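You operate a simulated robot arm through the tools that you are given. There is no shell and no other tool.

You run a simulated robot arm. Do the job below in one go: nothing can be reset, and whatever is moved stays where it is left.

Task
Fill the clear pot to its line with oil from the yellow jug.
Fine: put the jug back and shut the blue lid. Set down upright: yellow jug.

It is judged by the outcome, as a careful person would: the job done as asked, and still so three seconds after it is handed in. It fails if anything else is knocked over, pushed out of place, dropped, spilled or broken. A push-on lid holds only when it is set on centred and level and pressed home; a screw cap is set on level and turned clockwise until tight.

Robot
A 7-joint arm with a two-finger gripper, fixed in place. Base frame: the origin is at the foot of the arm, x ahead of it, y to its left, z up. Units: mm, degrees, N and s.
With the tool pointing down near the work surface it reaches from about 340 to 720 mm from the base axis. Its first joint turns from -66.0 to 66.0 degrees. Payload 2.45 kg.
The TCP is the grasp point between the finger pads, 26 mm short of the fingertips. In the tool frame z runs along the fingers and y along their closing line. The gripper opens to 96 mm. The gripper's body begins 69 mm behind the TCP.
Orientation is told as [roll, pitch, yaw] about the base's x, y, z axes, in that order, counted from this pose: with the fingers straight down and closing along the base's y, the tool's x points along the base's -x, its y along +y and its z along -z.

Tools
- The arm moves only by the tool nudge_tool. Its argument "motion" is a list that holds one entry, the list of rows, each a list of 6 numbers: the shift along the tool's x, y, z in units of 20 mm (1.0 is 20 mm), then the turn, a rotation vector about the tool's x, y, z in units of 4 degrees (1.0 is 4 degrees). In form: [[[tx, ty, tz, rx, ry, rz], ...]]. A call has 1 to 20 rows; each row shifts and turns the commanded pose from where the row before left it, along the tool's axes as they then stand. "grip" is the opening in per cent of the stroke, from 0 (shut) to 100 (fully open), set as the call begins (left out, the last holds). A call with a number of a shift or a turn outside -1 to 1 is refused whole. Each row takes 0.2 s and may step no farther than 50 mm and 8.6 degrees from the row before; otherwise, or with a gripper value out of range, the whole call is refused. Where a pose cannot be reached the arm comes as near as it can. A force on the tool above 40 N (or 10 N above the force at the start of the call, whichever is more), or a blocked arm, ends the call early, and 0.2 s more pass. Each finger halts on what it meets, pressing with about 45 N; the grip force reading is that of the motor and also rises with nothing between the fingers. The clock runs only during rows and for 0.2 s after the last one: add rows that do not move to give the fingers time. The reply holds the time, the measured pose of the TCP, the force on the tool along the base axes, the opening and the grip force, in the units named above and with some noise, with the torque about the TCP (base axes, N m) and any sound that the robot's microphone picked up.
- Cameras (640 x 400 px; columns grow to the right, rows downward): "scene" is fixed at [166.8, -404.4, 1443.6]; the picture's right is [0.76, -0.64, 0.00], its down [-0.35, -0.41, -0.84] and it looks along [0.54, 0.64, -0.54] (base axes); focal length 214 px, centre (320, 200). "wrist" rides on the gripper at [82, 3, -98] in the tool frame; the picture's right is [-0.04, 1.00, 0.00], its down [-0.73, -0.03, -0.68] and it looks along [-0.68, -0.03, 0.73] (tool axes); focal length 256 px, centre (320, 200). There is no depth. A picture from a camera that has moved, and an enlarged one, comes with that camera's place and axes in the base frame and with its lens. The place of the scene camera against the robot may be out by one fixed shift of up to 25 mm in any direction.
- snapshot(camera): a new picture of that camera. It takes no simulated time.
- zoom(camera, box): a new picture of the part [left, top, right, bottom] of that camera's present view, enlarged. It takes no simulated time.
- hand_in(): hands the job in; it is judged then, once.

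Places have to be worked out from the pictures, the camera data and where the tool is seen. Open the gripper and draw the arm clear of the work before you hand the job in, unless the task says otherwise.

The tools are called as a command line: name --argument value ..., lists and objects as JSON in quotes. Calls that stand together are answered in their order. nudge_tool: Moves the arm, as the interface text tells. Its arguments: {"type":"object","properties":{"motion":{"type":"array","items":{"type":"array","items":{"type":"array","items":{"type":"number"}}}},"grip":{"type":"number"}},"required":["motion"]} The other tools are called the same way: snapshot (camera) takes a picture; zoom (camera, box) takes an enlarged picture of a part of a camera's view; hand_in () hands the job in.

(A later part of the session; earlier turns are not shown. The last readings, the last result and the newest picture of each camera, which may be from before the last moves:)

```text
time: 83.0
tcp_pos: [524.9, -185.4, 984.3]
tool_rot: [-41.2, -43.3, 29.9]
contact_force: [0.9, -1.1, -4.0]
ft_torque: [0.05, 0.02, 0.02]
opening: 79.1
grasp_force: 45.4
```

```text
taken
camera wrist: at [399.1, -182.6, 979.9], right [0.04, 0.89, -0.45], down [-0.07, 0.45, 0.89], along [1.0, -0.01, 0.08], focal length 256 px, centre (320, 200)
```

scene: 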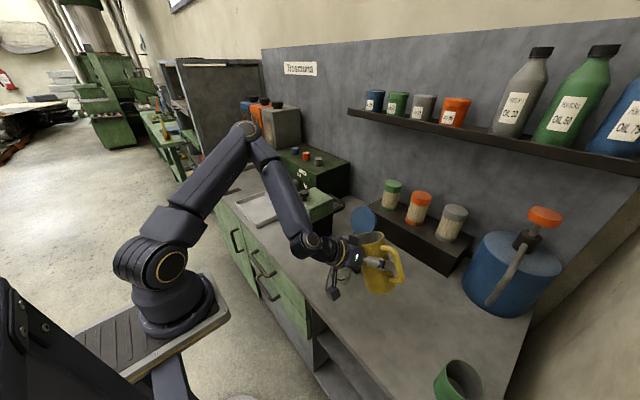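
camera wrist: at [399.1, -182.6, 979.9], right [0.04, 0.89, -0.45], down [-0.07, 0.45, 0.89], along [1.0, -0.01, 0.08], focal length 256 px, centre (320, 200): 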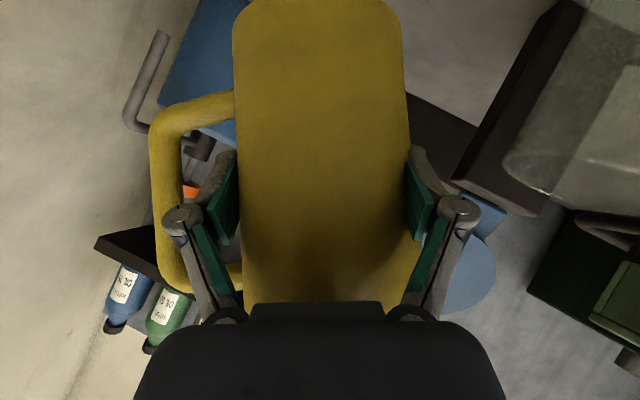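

The jug holds firmly in the grip and the pot is visible on the right of the wrist view. I continue the tilt to about 60°.

nudge_tool --motion '[[[0, 0, 0, 0.616, 0, -0.788], [0, 0, 0, 0.616, 0, -0.788], [0, 0, 0, 0.616, 0, -0.788], [0, 0, 0, 0.616, 0, -0.788], [0, 0, 0, 0.616, 0, -0.788], [0, 0, 0, 0.616, 0, -0.788], [0, 0, 0, 0.616, 0, -0.788], [0, 0, 0, 0, 0, 0]]]'

zoom --camera "scene" --box '[290, 190, 430, 310]'

snapshot --camera "wrist"

```text
time: 84.8
tcp_pos: [528.4, -183.0, 987.5]
tool_rot: [-67.2, -25.4, 45.1]
contact_force: [0.2, 0.0, -3.2]
ft_torque: [0.08, 0.01, -0.01]
opening: 79.3
grasp_force: 44.5
out of reach, approached as far as the arm can: row 7
```

```text
3.33 times, centred on (360, 250) of scene
camera zoom: at [166.9, -404.4, 1443.6], right [0.76, -0.64, 0.0], down [-0.35, -0.41, -0.84], along [0.54, 0.64, -0.54], focal length 715 px, centre (187, 33)
```

zoom: 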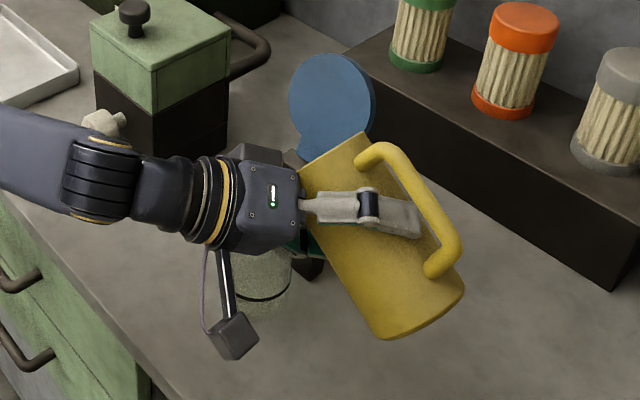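

```text
taken
camera wrist: at [401.6, -181.6, 984.5], right [0.03, 0.58, -0.81], down [-0.05, 0.82, 0.58], along [1.0, 0.03, 0.06], focal length 256 px, centre (320, 200)
```

wrist: 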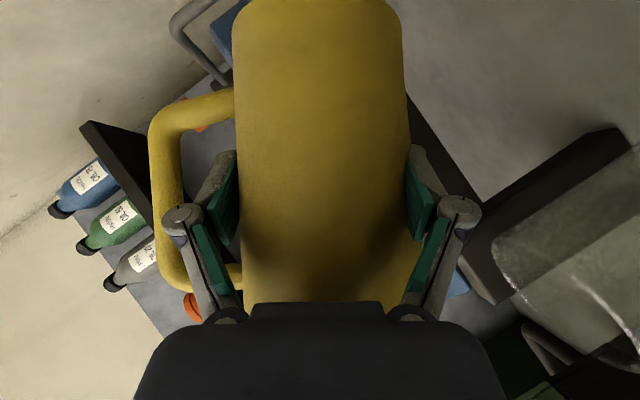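

The tilt stalled at about 54° because the arm is folded too tightly here. Turning the whole pour about -32° in yaw (spout toward +x+y, as it stood originally) gives the wrist more room. I back off 60 mm in -y, then yaw with the tilt held.

nudge_tool --motion '[[[0.64, -0.58, 0.5, 0, 0, 0], [0.64, -0.58, 0.5, 0, 0, 0], [0.64, -0.58, 0.5, 0, 0, 0], [0, 0, 0, 0.459, 0.813, 0.3585], [0, 0, 0, 0.459, 0.813, 0.3585], [0, 0, 0, 0.459, 0.813, 0.3585], [0, 0, 0, 0.459, 0.813, 0.3585], [0, 0, 0, 0.459, 0.813, 0.3585], [0, 0, 0, 0.459, 0.813, 0.3585], [0, 0, 0, 0.459, 0.813, 0.3585], [0, 0, 0, 0.459, 0.813, 0.3585], [0, 0, 0, 0, 0, 0]]]'

snapshot --camera "scene"

snapshot --camera "wrist"

```text
time: 87.4
tcp_pos: [537.1, -231.9, 1008.9]
tool_rot: [-68.4, -26.3, 13.7]
contact_force: [-0.7, -0.5, -4.2]
ft_torque: [0.07, -0.05, -0.02]
opening: 79.4
grasp_force: 45.3
out of reach, approached as far as the arm can: row 1, 2, 3
```

```text
taken
```

scene: 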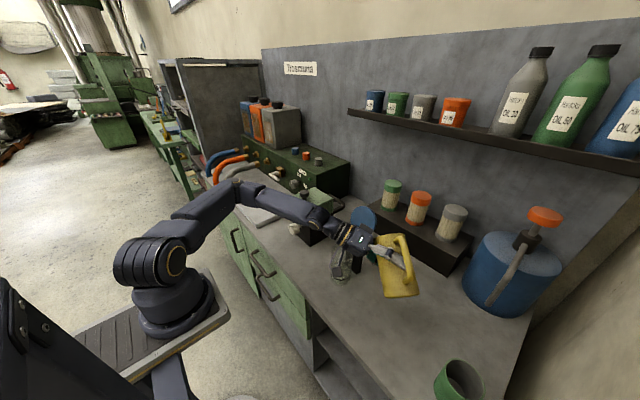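

```text
taken
camera wrist: at [430.4, -164.7, 1002.7], right [0.35, 0.46, -0.81], down [0.37, 0.73, 0.57], along [0.86, -0.5, 0.08], focal length 256 px, centre (320, 200)
```

wrist: 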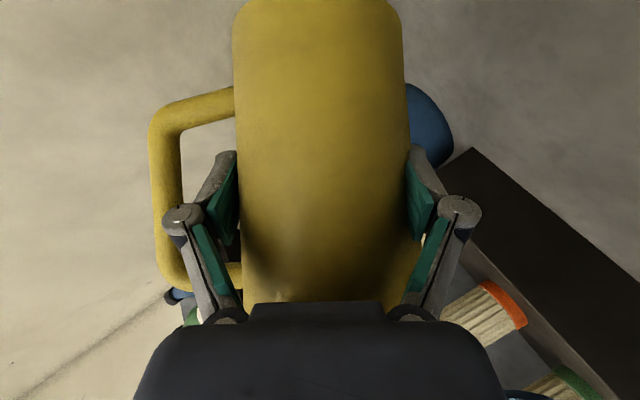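

Now at az ≈ -30°, tilt ≈ 54°, with the scene camera seeing the pot. I'll carry the jug over so the spout is above the near part of the pot's mouth, before tilting more.

nudge_tool --motion '[[[0.453, 0.407, -0.836, 0, 0, 0], [0.453, 0.407, -0.836, 0, 0, 0], [0.453, 0.407, -0.836, 0, 0, 0], [0.453, 0.407, -0.836, 0, 0, 0], [0, 0, 0, 0, 0, 0]]]'

zoom --camera "scene" --box '[280, 180, 430, 310]'

snapshot --camera "wrist"

```text
time: 88.6
tcp_pos: [488.6, -167.4, 987.2]
tool_rot: [-68.5, -26.4, 13.8]
contact_force: [-0.1, 0.5, -4.0]
ft_torque: [0.07, -0.02, 0.02]
opening: 79.3
grasp_force: 45.2
```

```text
3.08 times, centred on (355, 245) of scene
camera zoom: at [166.9, -404.4, 1443.6], right [0.76, -0.64, 0.0], down [-0.35, -0.41, -0.84], along [0.54, 0.64, -0.54], focal length 660 px, centre (212, 62)
```

zoom: 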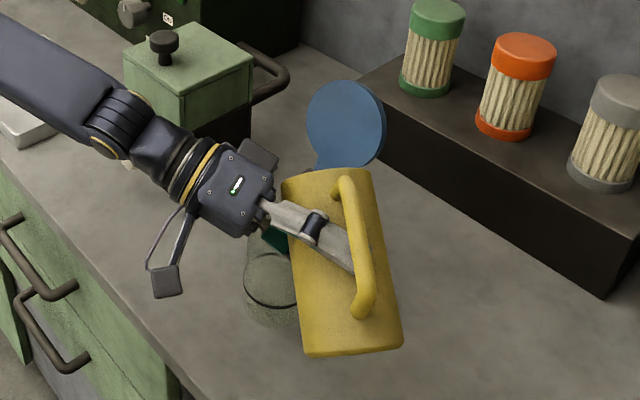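

```text
taken
camera wrist: at [382.9, -100.1, 981.3], right [0.35, 0.46, -0.81], down [0.37, 0.73, 0.57], along [0.86, -0.5, 0.08], focal length 256 px, centre (320, 200)
```

wrist: 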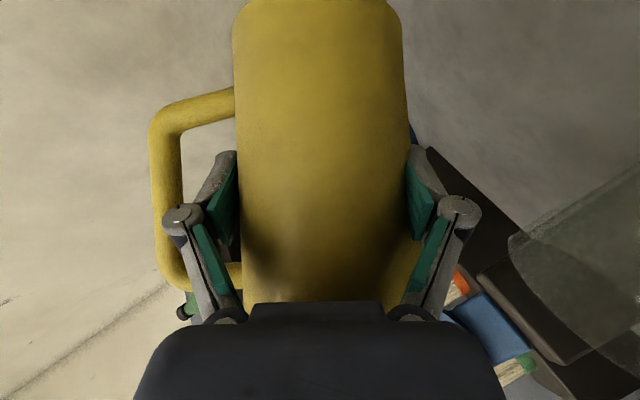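

Good scene view of pot and jug. I shift the spout over the mouth ((-11, +20) mm), then will tilt in small steps.

nudge_tool --motion '[[[0.11, 0.17, -0.53, 0, 0, 0], [0.11, 0.17, -0.53, 0, 0, 0], [0, 0, 0, 0, 0, 0]]]'

zoom --camera "scene" --box '[300, 210, 400, 300]'

snapshot --camera "wrist"

```text
time: 89.4
tcp_pos: [489.9, -167.2, 986.6]
tool_rot: [-68.4, -26.4, 13.8]
contact_force: [0.5, 0.0, -3.9]
ft_torque: [0.06, -0.04, -0.02]
opening: 78.8
grasp_force: 45.4
out of reach, approached as far as the arm can: row 1, 2
```

```text
4.44 times, centred on (350, 255) of scene
camera zoom: at [166.9, -404.4, 1443.6], right [0.76, -0.64, 0.0], down [-0.35, -0.41, -0.84], along [0.54, 0.64, -0.54], focal length 953 px, centre (187, -44)
```

zoom: 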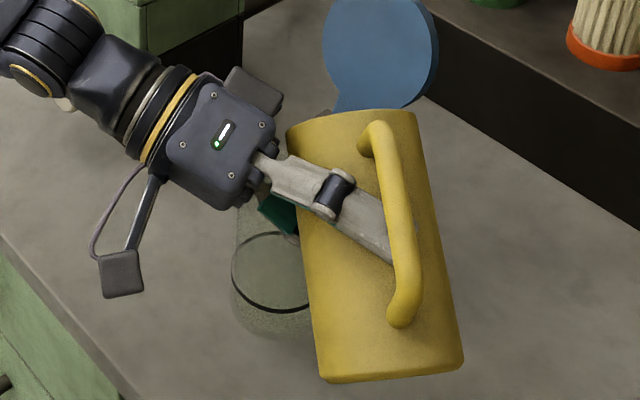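

```text
taken
camera wrist: at [383.1, -100.3, 981.3], right [0.35, 0.46, -0.81], down [0.37, 0.73, 0.57], along [0.86, -0.5, 0.08], focal length 256 px, centre (320, 200)
```

wrist: 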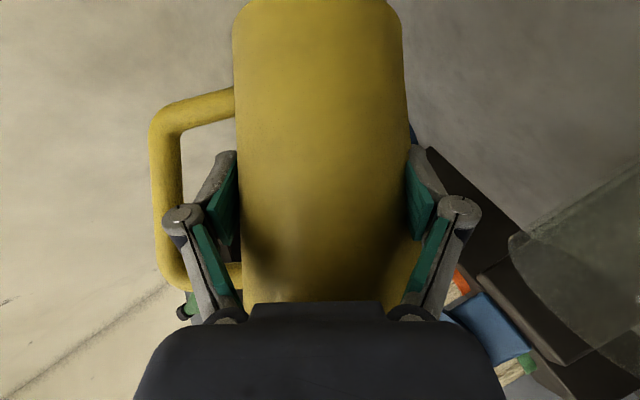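

The arm refuses to move the jug further that way. The spout is already above the pot's mouth (about (538, -97)), so I'll test whether it can tilt further here, 2° at a time.

nudge_tool --motion '[[[0, 0, 0, 0.308, 0, -0.394], [0, 0, 0, 0.308, 0, -0.394], [0, 0, 0, 0, 0, 0]]]'

zoom --camera "scene" --box '[300, 210, 400, 300]'

```text
time: 90.2
tcp_pos: [488.8, -167.8, 988.2]
tool_rot: [-71.4, -23.5, 15.0]
contact_force: [0.3, -0.1, -4.2]
ft_torque: [0.03, -0.05, 0.02]
opening: 79.0
grasp_force: 45.1
```

```text
4.44 times, centred on (350, 255) of scene
camera zoom: at [166.9, -404.4, 1443.6], right [0.76, -0.64, 0.0], down [-0.35, -0.41, -0.84], along [0.54, 0.64, -0.54], focal length 953 px, centre (187, -44)
```

zoom: 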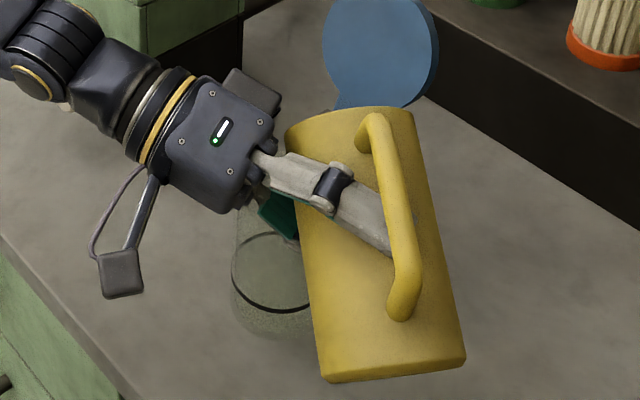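

Tilting works here (now about 58°, no flow yet). Before going on I try to bring the spout closer to the mouth centre with a shift mostly along +y.

nudge_tool --motion '[[[-0.2, 0.21, -0.3, 0, 0, 0], [-0.2, 0.21, -0.3, 0, 0, 0], [0, 0, 0, 0, 0, 0]]]'

```text
time: 91.0
tcp_pos: [494.6, -151.7, 987.4]
tool_rot: [-71.2, -23.4, 15.0]
contact_force: [0.3, 0.1, -4.0]
ft_torque: [0.05, -0.06, 0.0]
opening: 79.3
grasp_force: 45.0
```

Moved as asked; the spout is now near (546, -83). I'll try to bring it 12 mm in -x to centre it better.

nudge_tool --motion '[[[0.26, -0.08, -0.125, 0, 0, 0], [0.26, -0.08, -0.125, 0, 0, 0], [0, 0, 0, 0, 0, 0]]]'

zoom --camera "scene" --box '[300, 210, 400, 300]'

snapshot --camera "wrist"

```text
time: 91.8
tcp_pos: [483.3, -150.4, 989.1]
tool_rot: [-71.4, -23.4, 15.0]
contact_force: [-0.1, 0.3, -3.8]
ft_torque: [0.03, -0.02, 0.01]
opening: 79.2
grasp_force: 45.0
```

```text
4.44 times, centred on (350, 255) of scene
camera zoom: at [166.9, -404.4, 1443.6], right [0.76, -0.64, 0.0], down [-0.35, -0.41, -0.84], along [0.54, 0.64, -0.54], focal length 953 px, centre (187, -44)
```

zoom: 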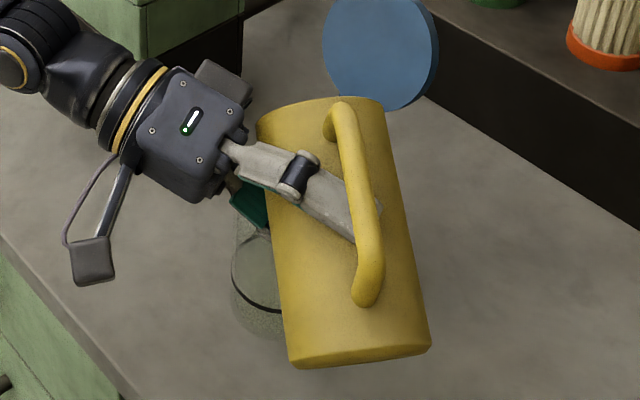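

```text
taken
camera wrist: at [375.5, -82.7, 981.7], right [0.32, 0.42, -0.85], down [0.39, 0.76, 0.52], along [0.86, -0.5, 0.08], focal length 256 px, centre (320, 200)
```

wrist: 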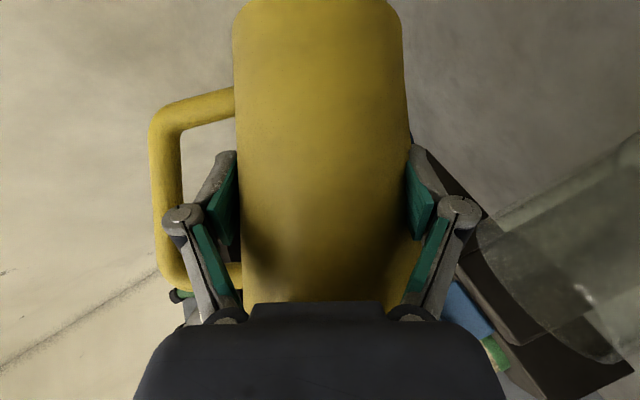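

The spout is now about (534, -82, 977), well inside the mouth. Now I tilt 4° at a time and watch pot and weight.

nudge_tool --motion '[[[0, 0, 0, 0.308, 0, -0.394], [0, 0, 0, 0.308, 0, -0.394], [0, 0, 0, 0, 0, 0]]]'

zoom --camera "scene" --box '[310, 240, 390, 300]'

zoom --camera "wrist" --box '[400, 120, 640, 400]'

```text
time: 92.6
tcp_pos: [481.9, -150.2, 988.4]
tool_rot: [-74.2, -20.3, 16.0]
contact_force: [0.2, 0.2, -3.7]
ft_torque: [0.1, 0.0, -0.04]
opening: 79.2
grasp_force: 44.9
```

```text
6.67 times, centred on (350, 270) of scene
camera zoom: at [166.9, -404.4, 1443.6], right [0.76, -0.64, 0.0], down [-0.35, -0.41, -0.84], along [0.54, 0.64, -0.54], focal length 1430 px, centre (120, -267)
```

zoom: 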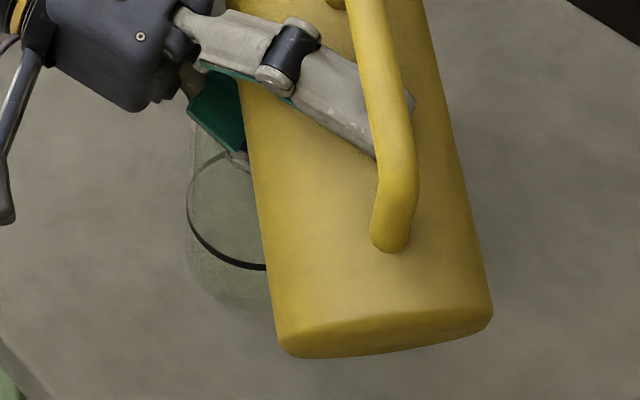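

```text
1.43 times, centred on (520, 260) of wrist
camera zoom: at [375.6, -84.0, 982.0], right [0.28, 0.36, -0.89], down [0.41, 0.79, 0.45], along [0.87, -0.49, 0.07], focal length 366 px, centre (34, 114)
```

zoom: 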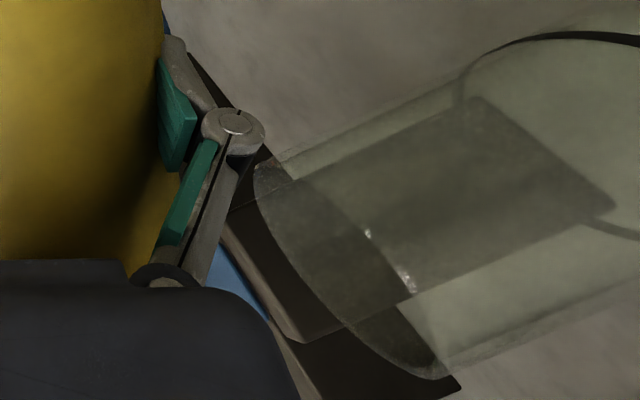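

The wrist camera now gives a nice side view of the glass (line at the upper right). No flow yet at 62°. Next step: 4° more.

nudge_tool --motion '[[[0, 0, 0, 0.308, 0, -0.394], [0, 0, 0, 0.308, 0, -0.394], [0, 0, 0, 0, 0, 0]]]'

zoom --camera "wrist" --box '[400, 120, 640, 400]'

zoom --camera "scene" --box '[310, 240, 390, 300]'

```text
time: 93.4
tcp_pos: [482.9, -151.4, 987.6]
tool_rot: [-76.8, -17.4, 16.8]
contact_force: [0.2, 0.3, -4.1]
ft_torque: [0.08, -0.02, -0.03]
opening: 79.4
grasp_force: 44.7
```

```text
1.43 times, centred on (520, 260) of wrist
camera zoom: at [375.2, -84.2, 982.0], right [0.25, 0.31, -0.92], down [0.43, 0.81, 0.39], along [0.87, -0.49, 0.07], focal length 366 px, centre (34, 114)
```

zoom: 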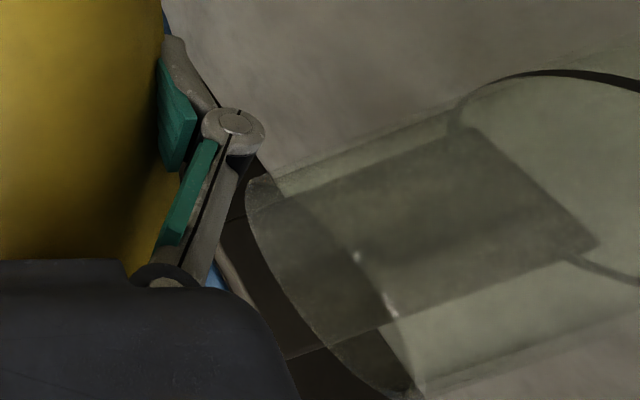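

```text
6.67 times, centred on (350, 270) of scene
camera zoom: at [166.9, -404.4, 1443.6], right [0.76, -0.64, 0.0], down [-0.35, -0.41, -0.84], along [0.54, 0.64, -0.54], focal length 1430 px, centre (120, -267)
```

zoom: 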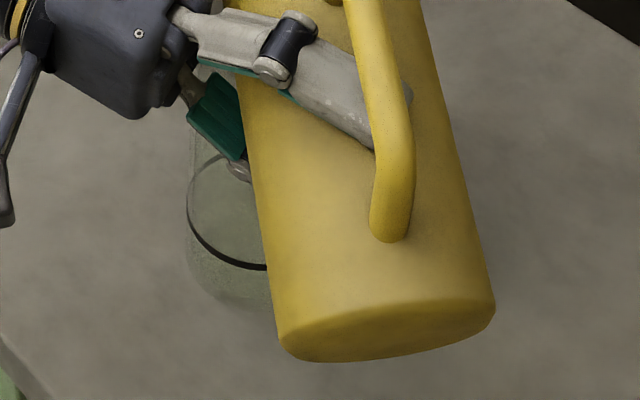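

Still no flow at 66°. The rim sits at about z 920, so I lower the spout by 15 mm, and then tilt on.

nudge_tool --motion '[[[0.236, 0.69, 0.185, 0, 0, 0], [0, 0, 0, 0.308, 0, -0.394], [0, 0, 0, 0.308, 0, -0.394], [0, 0, 0, 0, 0, 0]]]'

zoom --camera "wrist" --box '[400, 120, 640, 400]'

zoom --camera "scene" --box '[310, 240, 390, 300]'

```text
time: 94.4
tcp_pos: [481.7, -151.6, 972.7]
tool_rot: [-79.6, -14.1, 17.5]
contact_force: [-0.7, -0.8, -3.1]
ft_torque: [0.05, -0.04, 0.0]
opening: 79.3
grasp_force: 45.1
```

```text
1.43 times, centred on (520, 260) of wrist
camera zoom: at [375.4, -84.9, 967.0], right [0.21, 0.26, -0.94], down [0.44, 0.83, 0.33], along [0.87, -0.49, 0.06], focal length 366 px, centre (34, 114)
```

zoom: 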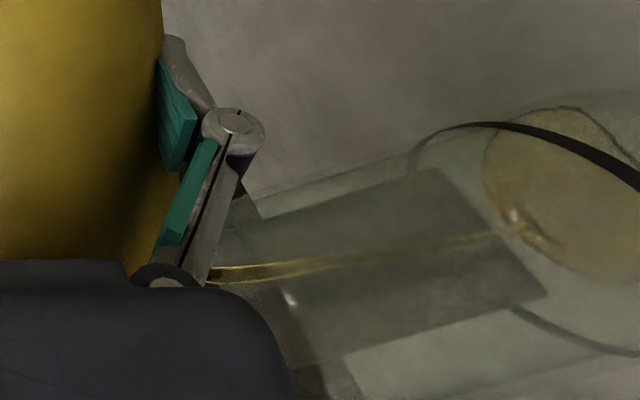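

```text
6.67 times, centred on (350, 270) of scene
camera zoom: at [166.9, -404.4, 1443.6], right [0.76, -0.64, 0.0], down [-0.35, -0.41, -0.84], along [0.54, 0.64, -0.54], focal length 1430 px, centre (120, -267)
```

zoom: 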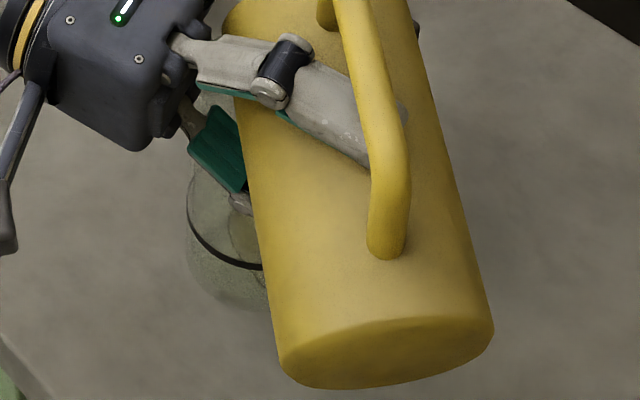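

Oil is flowing, landing right in the middle of the pot, and the oil surface is visible below the line. I hold the tilt briefly and look again.

nudge_tool --motion '[[[0, 0, 0, 0, 0, 0]]]'

zoom --camera "wrist" --box '[460, 140, 640, 330]'

```text
time: 94.8
tcp_pos: [481.8, -152.3, 973.3]
tool_rot: [-79.6, -14.2, 17.4]
contact_force: [-0.5, 0.5, -4.4]
ft_torque: [0.06, -0.01, 0.01]
opening: 79.1
grasp_force: 45.2
```

```text
2.11 times, centred on (550, 235) of wrist
camera zoom: at [375.4, -84.9, 967.1], right [0.21, 0.26, -0.94], down [0.44, 0.83, 0.33], along [0.87, -0.49, 0.06], focal length 539 px, centre (-164, 126)
```

zoom: 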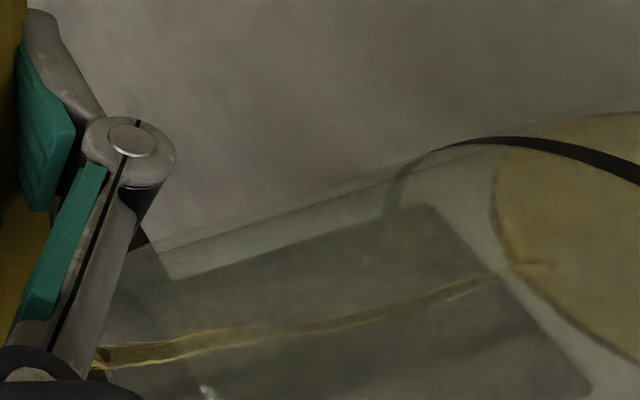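

The surface is rising slowly. I hold again for a moment and take a wider view that includes the pot's base.

nudge_tool --motion '[[[0, 0, 0, 0, 0, 0], [0, 0, 0, 0, 0, 0], [0, 0, 0, 0, 0, 0]]]'

zoom --camera "wrist" --box '[600, 60, 640, 330]'

```text
time: 95.6
tcp_pos: [482.7, -151.2, 974.5]
tool_rot: [-79.7, -14.2, 17.5]
contact_force: [0.4, 0.1, -2.8]
ft_torque: [0.07, -0.06, 0.02]
opening: 79.4
grasp_force: 45.1
```

```text
1.48 times, centred on (620, 195) of wrist
camera zoom: at [375.4, -84.9, 967.1], right [0.21, 0.26, -0.94], down [0.44, 0.83, 0.33], along [0.87, -0.49, 0.06], focal length 379 px, centre (-124, 207)
```

zoom: 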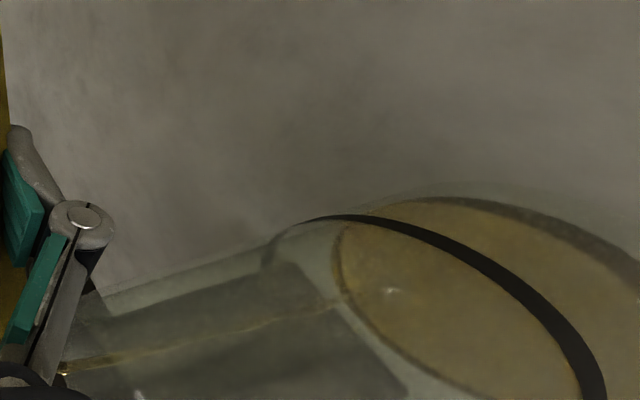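

The stream has thinned; the oil surface is still well below the line. I tilt 2° more and compare with the same view.

nudge_tool --motion '[[[0, 0, 0, 0.308, 0, -0.394], [0, 0, 0, 0, 0, 0], [0, 0, 0, 0, 0, 0]]]'

zoom --camera "wrist" --box '[600, 60, 640, 330]'

zoom --camera "scene" --box '[310, 240, 390, 300]'

```text
time: 96.4
tcp_pos: [483.6, -151.9, 972.9]
tool_rot: [-80.8, -12.7, 17.8]
contact_force: [-0.3, 0.4, -3.8]
ft_torque: [0.07, -0.02, 0.02]
opening: 79.1
grasp_force: 45.2
```

```text
1.48 times, centred on (620, 195) of wrist
camera zoom: at [375.7, -85.2, 967.0], right [0.19, 0.23, -0.95], down [0.45, 0.84, 0.29], along [0.87, -0.49, 0.06], focal length 379 px, centre (-124, 207)
```

zoom: 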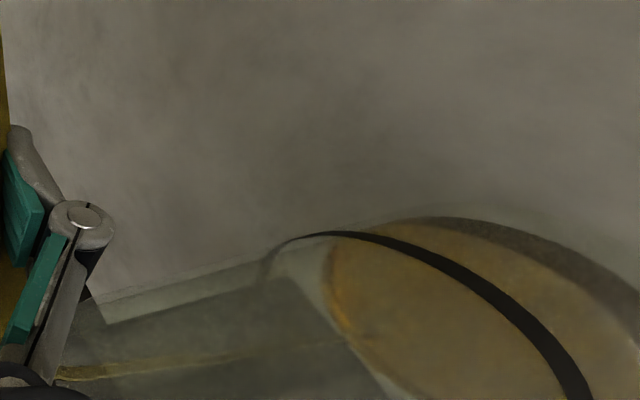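

```text
6.67 times, centred on (350, 270) of scene
camera zoom: at [166.9, -404.4, 1443.6], right [0.76, -0.64, 0.0], down [-0.35, -0.41, -0.84], along [0.54, 0.64, -0.54], focal length 1430 px, centre (120, -267)
```

zoom: 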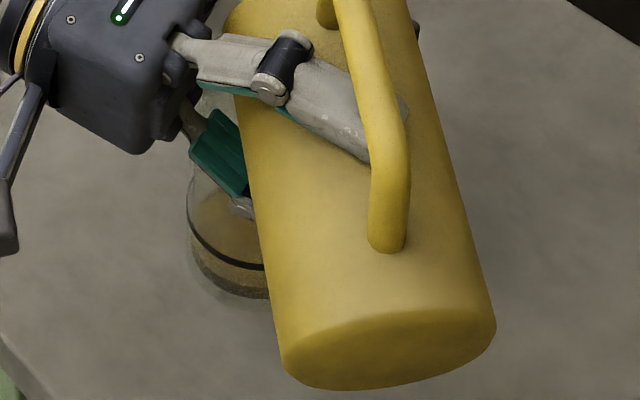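

Let me zoom closer on the pot from the scene camera to compare the oil level with the line.

zoom --camera "scene" --box '[328, 260, 358, 290]'

zoom --camera "wrist" --box '[630, 150, 640, 290]'

```text
13.33 times, centred on (343, 275) of scene
camera zoom: at [166.9, -404.4, 1443.6], right [0.76, -0.64, 0.0], down [-0.35, -0.41, -0.84], along [0.54, 0.64, -0.54], focal length 2860 px, centre (13, -800)
```

zoom: 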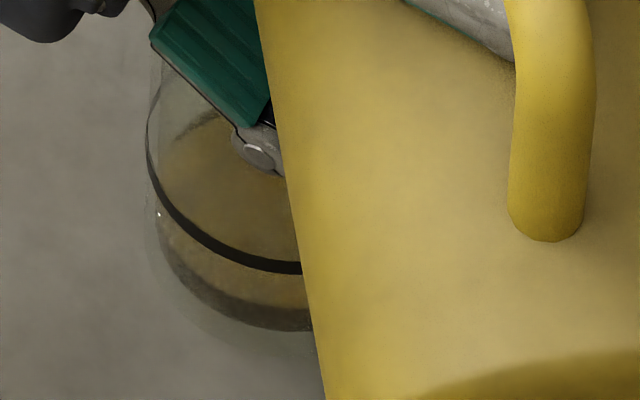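

```text
2.86 times, centred on (635, 220) of wrist
camera zoom: at [375.7, -85.2, 967.0], right [0.19, 0.23, -0.95], down [0.45, 0.84, 0.29], along [0.87, -0.49, 0.06], focal length 731 px, centre (-580, 143)
```

zoom: 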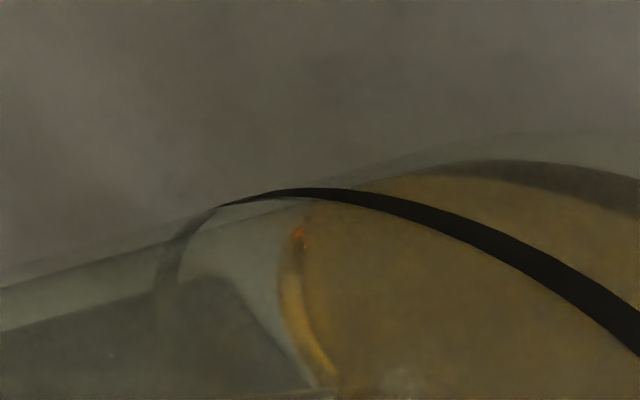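

The oil's near edge is about 12 mm below the line and the oil is roughly 7 mm deep, so it's about 40 % of the way. I continue with 2° more tilt.

nudge_tool --motion '[[[0, 0, 0, 0.308, 0, -0.394], [0, 0, 0, 0, 0, 0], [0, 0, 0, 0, 0, 0], [0, 0, 0, 0, 0, 0]]]'

zoom --camera "scene" --box '[328, 260, 358, 290]'

zoom --camera "wrist" --box '[600, 60, 640, 330]'

```text
time: 97.4
tcp_pos: [482.0, -152.3, 973.0]
tool_rot: [-82.1, -11.2, 18.1]
contact_force: [0.3, -0.5, -3.5]
ft_torque: [0.06, -0.01, 0.0]
opening: 79.0
grasp_force: 44.7
```

```text
13.33 times, centred on (343, 275) of scene
camera zoom: at [166.9, -404.4, 1443.6], right [0.76, -0.64, 0.0], down [-0.35, -0.41, -0.84], along [0.54, 0.64, -0.54], focal length 2860 px, centre (13, -800)
```

zoom: 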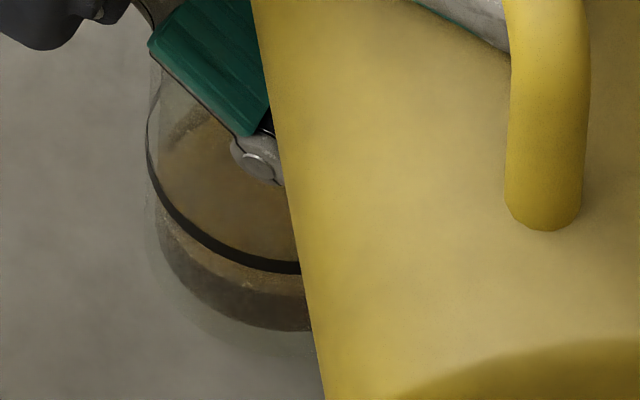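

```text
1.48 times, centred on (620, 195) of wrist
camera zoom: at [375.1, -85.2, 967.2], right [0.18, 0.2, -0.96], down [0.46, 0.85, 0.26], along [0.87, -0.49, 0.06], focal length 379 px, centre (-124, 207)
```

zoom: 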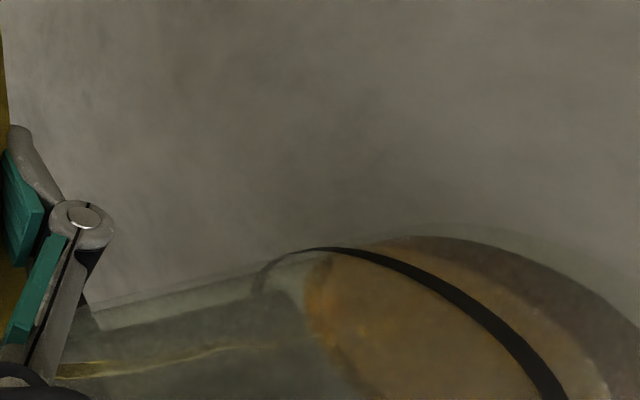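

Now about 60 % of the way. I hold for 0.8 s at this tilt and recheck.

nudge_tool --motion '[[[0, 0, 0, 0, 0, 0], [0, 0, 0, 0, 0, 0], [0, 0, 0, 0, 0, 0]]]'

zoom --camera "scene" --box '[333, 265, 353, 290]'

zoom --camera "wrist" --box '[600, 60, 640, 330]'

```text
time: 98.2
tcp_pos: [482.3, -151.7, 972.4]
tool_rot: [-82.1, -11.1, 18.0]
contact_force: [0.0, -0.2, -3.0]
ft_torque: [0.05, -0.04, 0.02]
opening: 79.5
grasp_force: 44.9
```

```text
16.00 times, centred on (343, 278) of scene
camera zoom: at [166.9, -404.4, 1443.6], right [0.76, -0.64, 0.0], down [-0.35, -0.41, -0.84], along [0.54, 0.64, -0.54], focal length 3432 px, centre (-48, -1040)
```

zoom: 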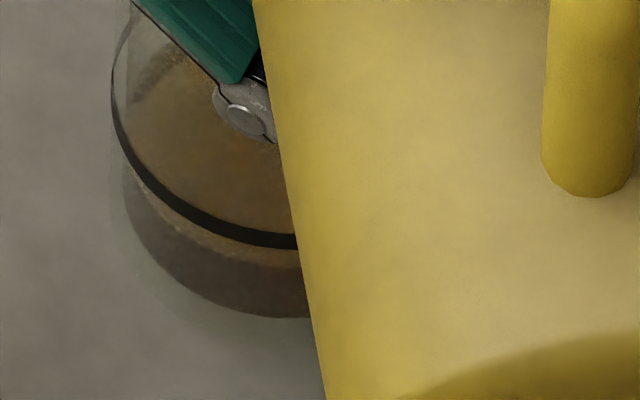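

```text
1.48 times, centred on (620, 195) of wrist
camera zoom: at [375.1, -85.2, 967.2], right [0.18, 0.2, -0.96], down [0.46, 0.85, 0.26], along [0.87, -0.49, 0.06], focal length 379 px, centre (-124, 207)
```

zoom: 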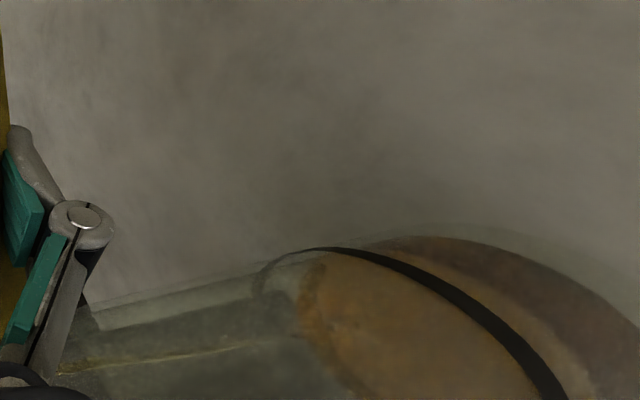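

About 70 % now and the stream is thin. I add 1.4° more and hold.

nudge_tool --motion '[[[0, 0, 0, 0.216, 0, -0.276], [0, 0, 0, 0, 0, 0], [0, 0, 0, 0, 0, 0], [0, 0, 0, 0, 0, 0]]]'

zoom --camera "scene" --box '[333, 265, 353, 290]'

zoom --camera "wrist" --box '[600, 60, 640, 330]'

```text
time: 99.2
tcp_pos: [483.3, -152.4, 973.1]
tool_rot: [-83.0, -10.0, 18.2]
contact_force: [0.2, -0.5, -3.5]
ft_torque: [0.06, -0.01, 0.0]
opening: 79.2
grasp_force: 45.1
```

```text
16.00 times, centred on (343, 278) of scene
camera zoom: at [166.9, -404.4, 1443.6], right [0.76, -0.64, 0.0], down [-0.35, -0.41, -0.84], along [0.54, 0.64, -0.54], focal length 3432 px, centre (-48, -1040)
```

zoom: 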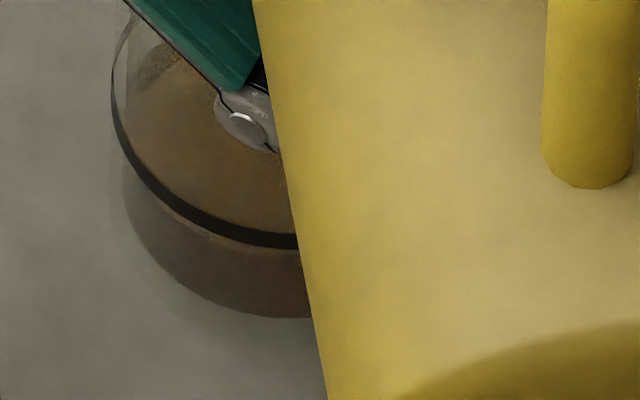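

```text
1.48 times, centred on (620, 195) of wrist
camera zoom: at [374.9, -85.5, 967.3], right [0.16, 0.18, -0.97], down [0.46, 0.86, 0.24], along [0.87, -0.48, 0.06], focal length 379 px, centre (-124, 207)
```

zoom: 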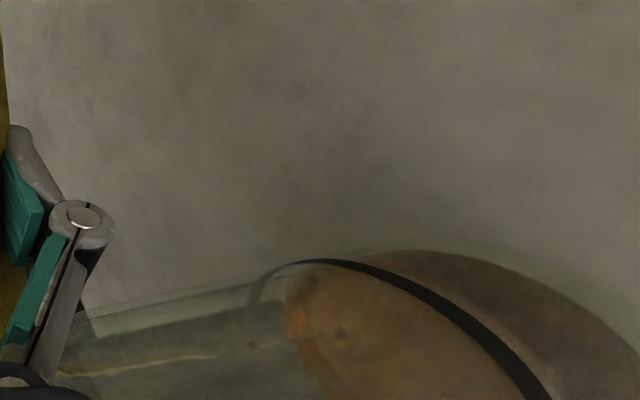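

Apparent level is just under the line on the near wall, but the glass is about 4 mm thick, so viewed from above the near edge looks higher than it is. I'll look at near and far edges more carefully before adding more.

zoom --camera "wrist" --box '[620, 180, 640, 400]'

zoom --camera "scene" --box '[328, 262, 348, 287]'

```text
1.82 times, centred on (630, 290) of wrist
camera zoom: at [374.9, -85.5, 967.3], right [0.16, 0.18, -0.97], down [0.46, 0.86, 0.24], along [0.87, -0.48, 0.06], focal length 465 px, centre (-244, 36)
```

zoom: 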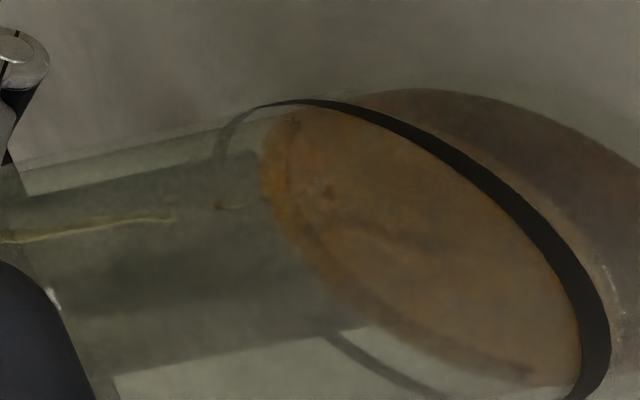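

```text
16.00 times, centred on (338, 274) of scene
camera zoom: at [166.9, -404.4, 1443.6], right [0.76, -0.64, 0.0], down [-0.35, -0.41, -0.84], along [0.54, 0.64, -0.54], focal length 3432 px, centre (32, -992)
```

zoom: 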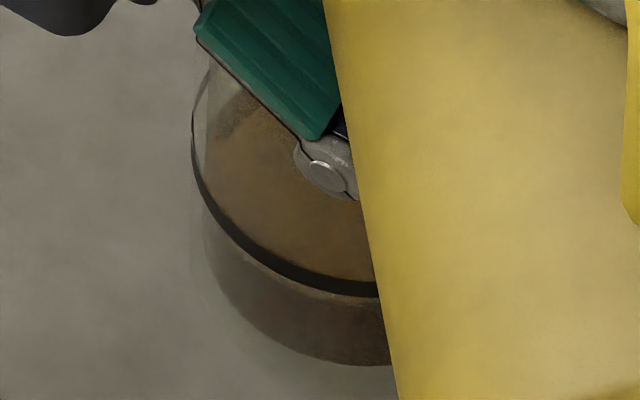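

Taking wall thickness into account, the true level is probably 6–10 mm below the line. I'll add another 1.2° and hold, then stop and take a level side view to verify.

nudge_tool --motion '[[[0, 0, 0, 0.185, 0, -0.236], [0, 0, 0, 0, 0, 0], [0, 0, 0, 0, 0, 0], [0, 0, 0, 0, 0, 0], [0, 0, 0, 0, 0, 0]]]'

zoom --camera "wrist" --box '[620, 180, 640, 400]'

zoom --camera "scene" --box '[328, 262, 348, 287]'

```text
time: 100.4
tcp_pos: [482.6, -152.5, 973.2]
tool_rot: [-83.7, -9.1, 18.2]
contact_force: [-0.2, -0.4, -2.6]
ft_torque: [0.07, -0.01, -0.01]
opening: 79.2
grasp_force: 44.6
```

```text
1.82 times, centred on (630, 290) of wrist
camera zoom: at [374.7, -85.6, 967.2], right [0.15, 0.16, -0.97], down [0.46, 0.86, 0.22], along [0.87, -0.48, 0.05], focal length 465 px, centre (-244, 36)
```

zoom: 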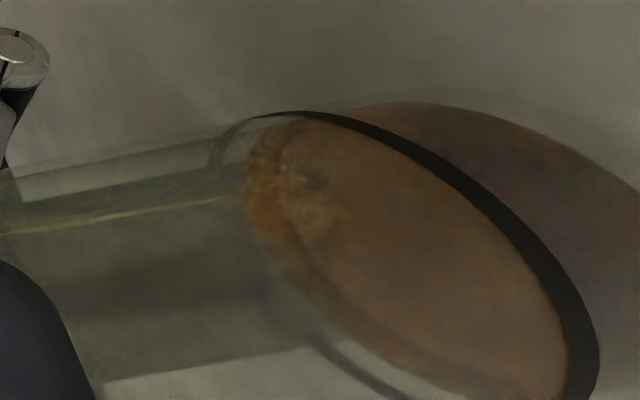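

```text
16.00 times, centred on (338, 274) of scene
camera zoom: at [166.9, -404.4, 1443.6], right [0.76, -0.64, 0.0], down [-0.35, -0.41, -0.84], along [0.54, 0.64, -0.54], focal length 3432 px, centre (32, -992)
```

zoom: 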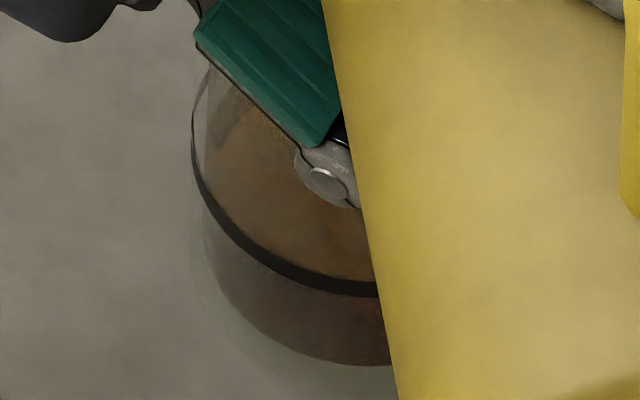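

The near edge is now at the ring, and the far edge still 8–12 mm below by appearance; I estimate the true level is about 5 mm under the line. One more small step of 1° and hold.

nudge_tool --motion '[[[0, 0, 0, 0.154, 0, -0.197], [0, 0, 0, 0, 0, 0], [0, 0, 0, 0, 0, 0], [0, 0, 0, 0, 0, 0], [0, 0, 0, 0, 0, 0]]]'

zoom --camera "wrist" --box '[620, 180, 640, 400]'

zoom --camera "scene" --box '[328, 262, 348, 287]'

```text
time: 101.6
tcp_pos: [482.0, -151.8, 973.0]
tool_rot: [-84.4, -8.3, 18.3]
contact_force: [-0.4, 0.6, -3.7]
ft_torque: [0.05, -0.02, -0.01]
opening: 79.1
grasp_force: 44.7
```

```text
1.82 times, centred on (630, 290) of wrist
camera zoom: at [374.5, -85.5, 967.2], right [0.14, 0.15, -0.98], down [0.46, 0.86, 0.2], along [0.87, -0.48, 0.05], focal length 465 px, centre (-244, 36)
```

zoom: 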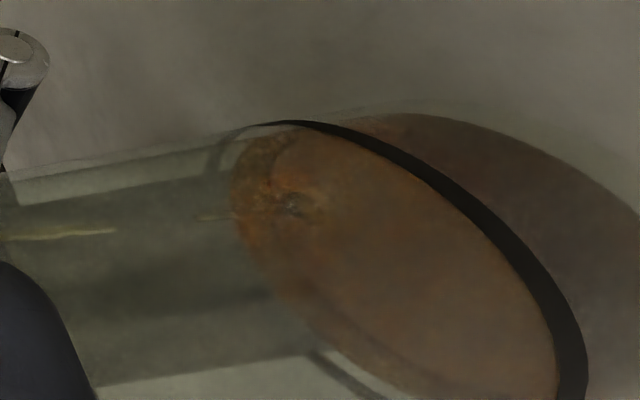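

```text
16.00 times, centred on (338, 274) of scene
camera zoom: at [166.9, -404.4, 1443.6], right [0.76, -0.64, 0.0], down [-0.35, -0.41, -0.84], along [0.54, 0.64, -0.54], focal length 3432 px, centre (32, -992)
```

zoom: 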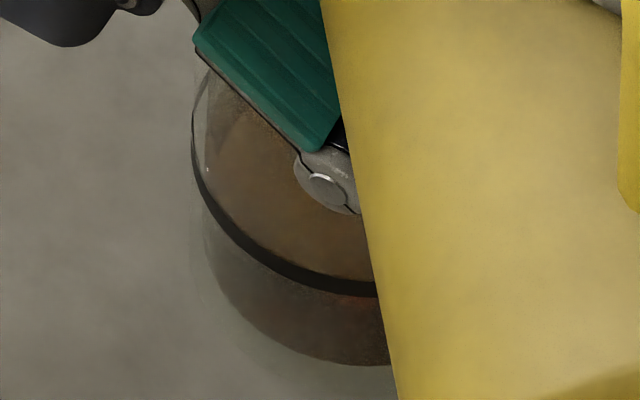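

I estimate about 4 mm left to go. I'll stop the flow now by tilting back 20° over the pot and waiting for drips, then move the jug aside to measure the level without obstruction.

nudge_tool --motion '[[[0, 0, 0, -0.616, 0, 0.788], [0, 0, 0, -0.616, 0, 0.788], [0, 0, 0, -0.616, 0, 0.788], [0, 0, 0, -0.616, 0, 0.788], [0, 0, 0, -0.616, 0, 0.788], [0, 0, 0, 0, 0, 0], [0, 0, 0, 0, 0, 0], [0, 0, 0, 0, 0, 0], [0, 0, 0, 0, 0, 0], [0, 0, 0, 0, 0, 0]]]'

zoom --camera "wrist" --box '[600, 60, 640, 400]'

zoom --camera "scene" --box '[310, 230, 390, 300]'

```text
time: 103.8
tcp_pos: [481.8, -151.6, 972.1]
tool_rot: [-71.1, -23.5, 14.9]
contact_force: [-0.7, -0.6, -2.7]
ft_torque: [0.04, -0.01, -0.04]
opening: 79.1
grasp_force: 44.6
```

```text
1.18 times, centred on (620, 230) of wrist
camera zoom: at [375.7, -83.7, 966.3], right [0.32, 0.42, -0.85], down [0.39, 0.76, 0.52], along [0.86, -0.5, 0.08], focal length 301 px, centre (-33, 165)
```

zoom: 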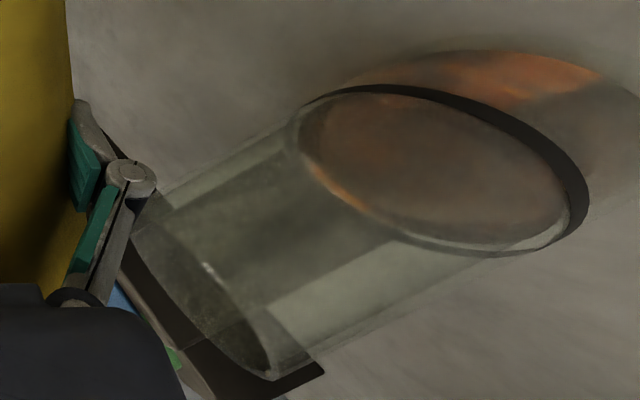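

```text
5.71 times, centred on (350, 265) of scene
camera zoom: at [166.9, -404.4, 1443.6], right [0.76, -0.64, 0.0], down [-0.35, -0.41, -0.84], along [0.54, 0.64, -0.54], focal length 1226 px, centre (149, -171)
```

zoom: 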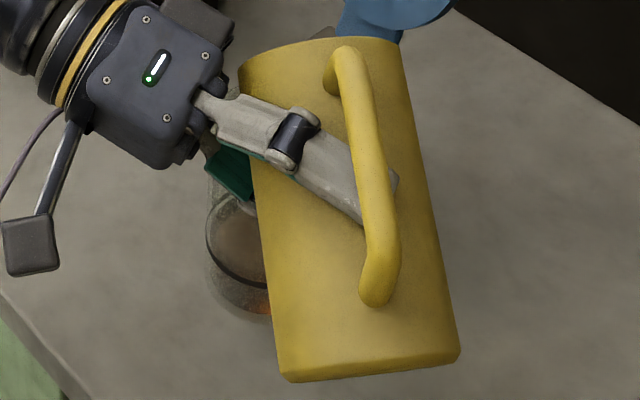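

Flow has stopped, and this view shows the whole ring and oil surface. I'll magnify it.

zoom --camera "wrist" --box '[638, 70, 640, 330]'

```text
1.54 times, centred on (639, 200) of wrist
camera zoom: at [375.7, -83.7, 966.3], right [0.32, 0.42, -0.85], down [0.39, 0.76, 0.52], along [0.86, -0.5, 0.08], focal length 394 px, centre (-171, 200)
```

zoom: 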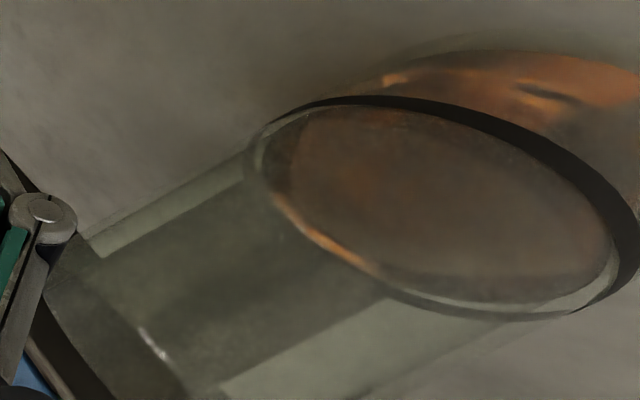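

Combining near and far gaps (glass ≈ 4 mm thick), the level is about 3.3 mm below the line centre, i.e. roughly 86 % full. I re-tilt to the previous angle plus 1.2°, hold briefly, and look.

nudge_tool --motion '[[[0, 0, 0, 0.616, 0, -0.788], [0, 0, 0, 0.616, 0, -0.788], [0, 0, 0, 0.616, 0, -0.788], [0, 0, 0, 0.616, 0, -0.788], [0, 0, 0, 0.616, 0, -0.788], [0, 0, 0, 0.185, 0, -0.236], [0, 0, 0, 0, 0, 0], [0, 0, 0, 0, 0, 0]]]'

zoom --camera "wrist" --box '[620, 180, 640, 400]'

zoom --camera "scene" --box '[328, 262, 348, 287]'

```text
time: 105.6
tcp_pos: [481.6, -151.3, 971.9]
tool_rot: [-85.1, -7.3, 18.3]
contact_force: [0.3, -0.3, -3.8]
ft_torque: [0.03, -0.01, 0.01]
opening: 78.9
grasp_force: 45.1
```

```text
1.82 times, centred on (630, 290) of wrist
camera zoom: at [374.5, -85.2, 967.3], right [0.13, 0.13, -0.98], down [0.47, 0.87, 0.18], along [0.87, -0.48, 0.05], focal length 465 px, centre (-244, 36)
```

zoom: 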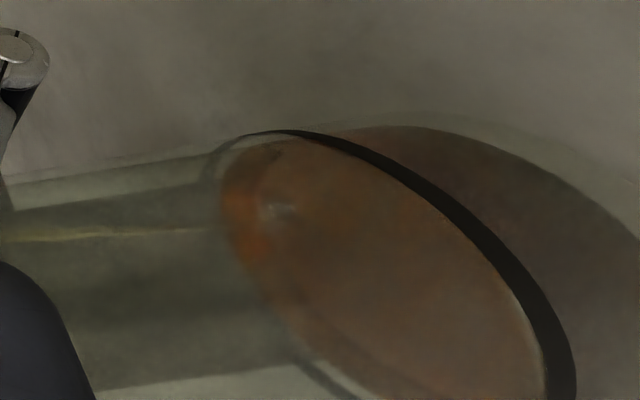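

```text
16.00 times, centred on (338, 274) of scene
camera zoom: at [166.9, -404.4, 1443.6], right [0.76, -0.64, 0.0], down [-0.35, -0.41, -0.84], along [0.54, 0.64, -0.54], focal length 3432 px, centre (32, -992)
```

zoom: 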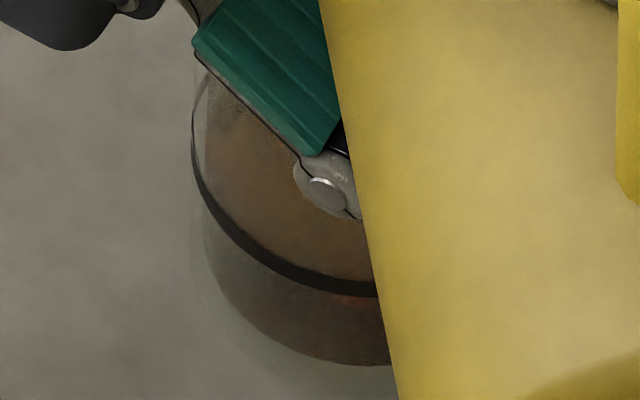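

The stream is back, thin. I hold 1 s.

nudge_tool --motion '[[[0, 0, 0, 0, 0, 0], [0, 0, 0, 0, 0, 0], [0, 0, 0, 0, 0, 0], [0, 0, 0, 0, 0, 0]]]'

zoom --camera "wrist" --box '[620, 180, 640, 400]'

```text
time: 106.6
tcp_pos: [482.4, -152.3, 974.1]
tool_rot: [-85.2, -7.3, 18.5]
contact_force: [0.2, 0.0, -3.1]
ft_torque: [0.03, -0.05, 0.01]
opening: 79.0
grasp_force: 45.0
```

```text
1.82 times, centred on (630, 290) of wrist
camera zoom: at [374.5, -85.3, 967.4], right [0.13, 0.13, -0.98], down [0.47, 0.87, 0.18], along [0.87, -0.48, 0.05], focal length 465 px, centre (-244, 36)
```

zoom: 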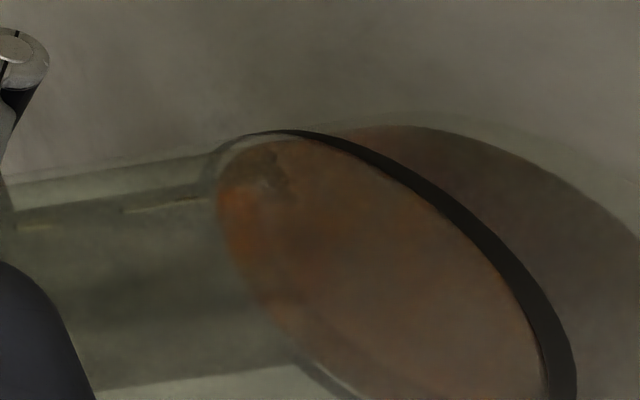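

Rose a bit; the stream is nearly out. I add 0.8°, hold, then tilt back and measure.

nudge_tool --motion '[[[0, 0, 0, 0.123, 0, -0.158], [0, 0, 0, 0, 0, 0], [0, 0, 0, 0, 0, 0], [0, 0, 0, 0, 0, 0]]]'

nudge_tool --motion '[[[0, 0, 0, -0.616, 0, 0.788], [0, 0, 0, -0.616, 0, 0.788], [0, 0, 0, -0.616, 0, 0.788], [0, 0, 0, -0.616, 0, 0.788], [0, 0, 0, -0.616, 0, 0.788], [0, 0, 0, -0.308, 0, 0.394], [0, 0, 0, 0, 0, 0], [0, 0, 0, 0, 0, 0], [0, 0, 0, 0, 0, 0], [0, 0, 0, 0, 0, 0]]]'

zoom --camera "wrist" --box '[638, 70, 640, 330]'

```text
time: 107.6
tcp_pos: [481.1, -151.5, 972.3]
tool_rot: [-85.7, -6.6, 18.5]
contact_force: [-0.5, 0.1, -3.3]
ft_torque: [0.06, 0.01, 0.02]
opening: 79.1
grasp_force: 44.9
```

```text
time: 109.8
tcp_pos: [482.2, -152.0, 971.6]
tool_rot: [-71.0, -23.6, 15.0]
contact_force: [0.2, -0.1, -3.8]
ft_torque: [0.05, -0.06, 0.04]
opening: 79.1
grasp_force: 45.3
```

```text
1.54 times, centred on (639, 200) of wrist
camera zoom: at [375.8, -84.3, 966.3], right [0.32, 0.42, -0.85], down [0.39, 0.76, 0.52], along [0.86, -0.5, 0.08], focal length 394 px, centre (-171, 200)
```

zoom: 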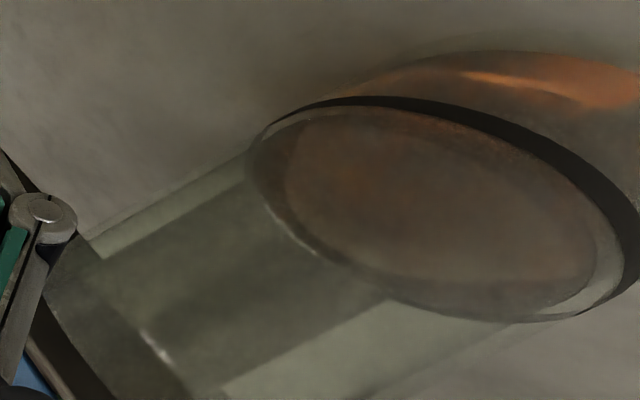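

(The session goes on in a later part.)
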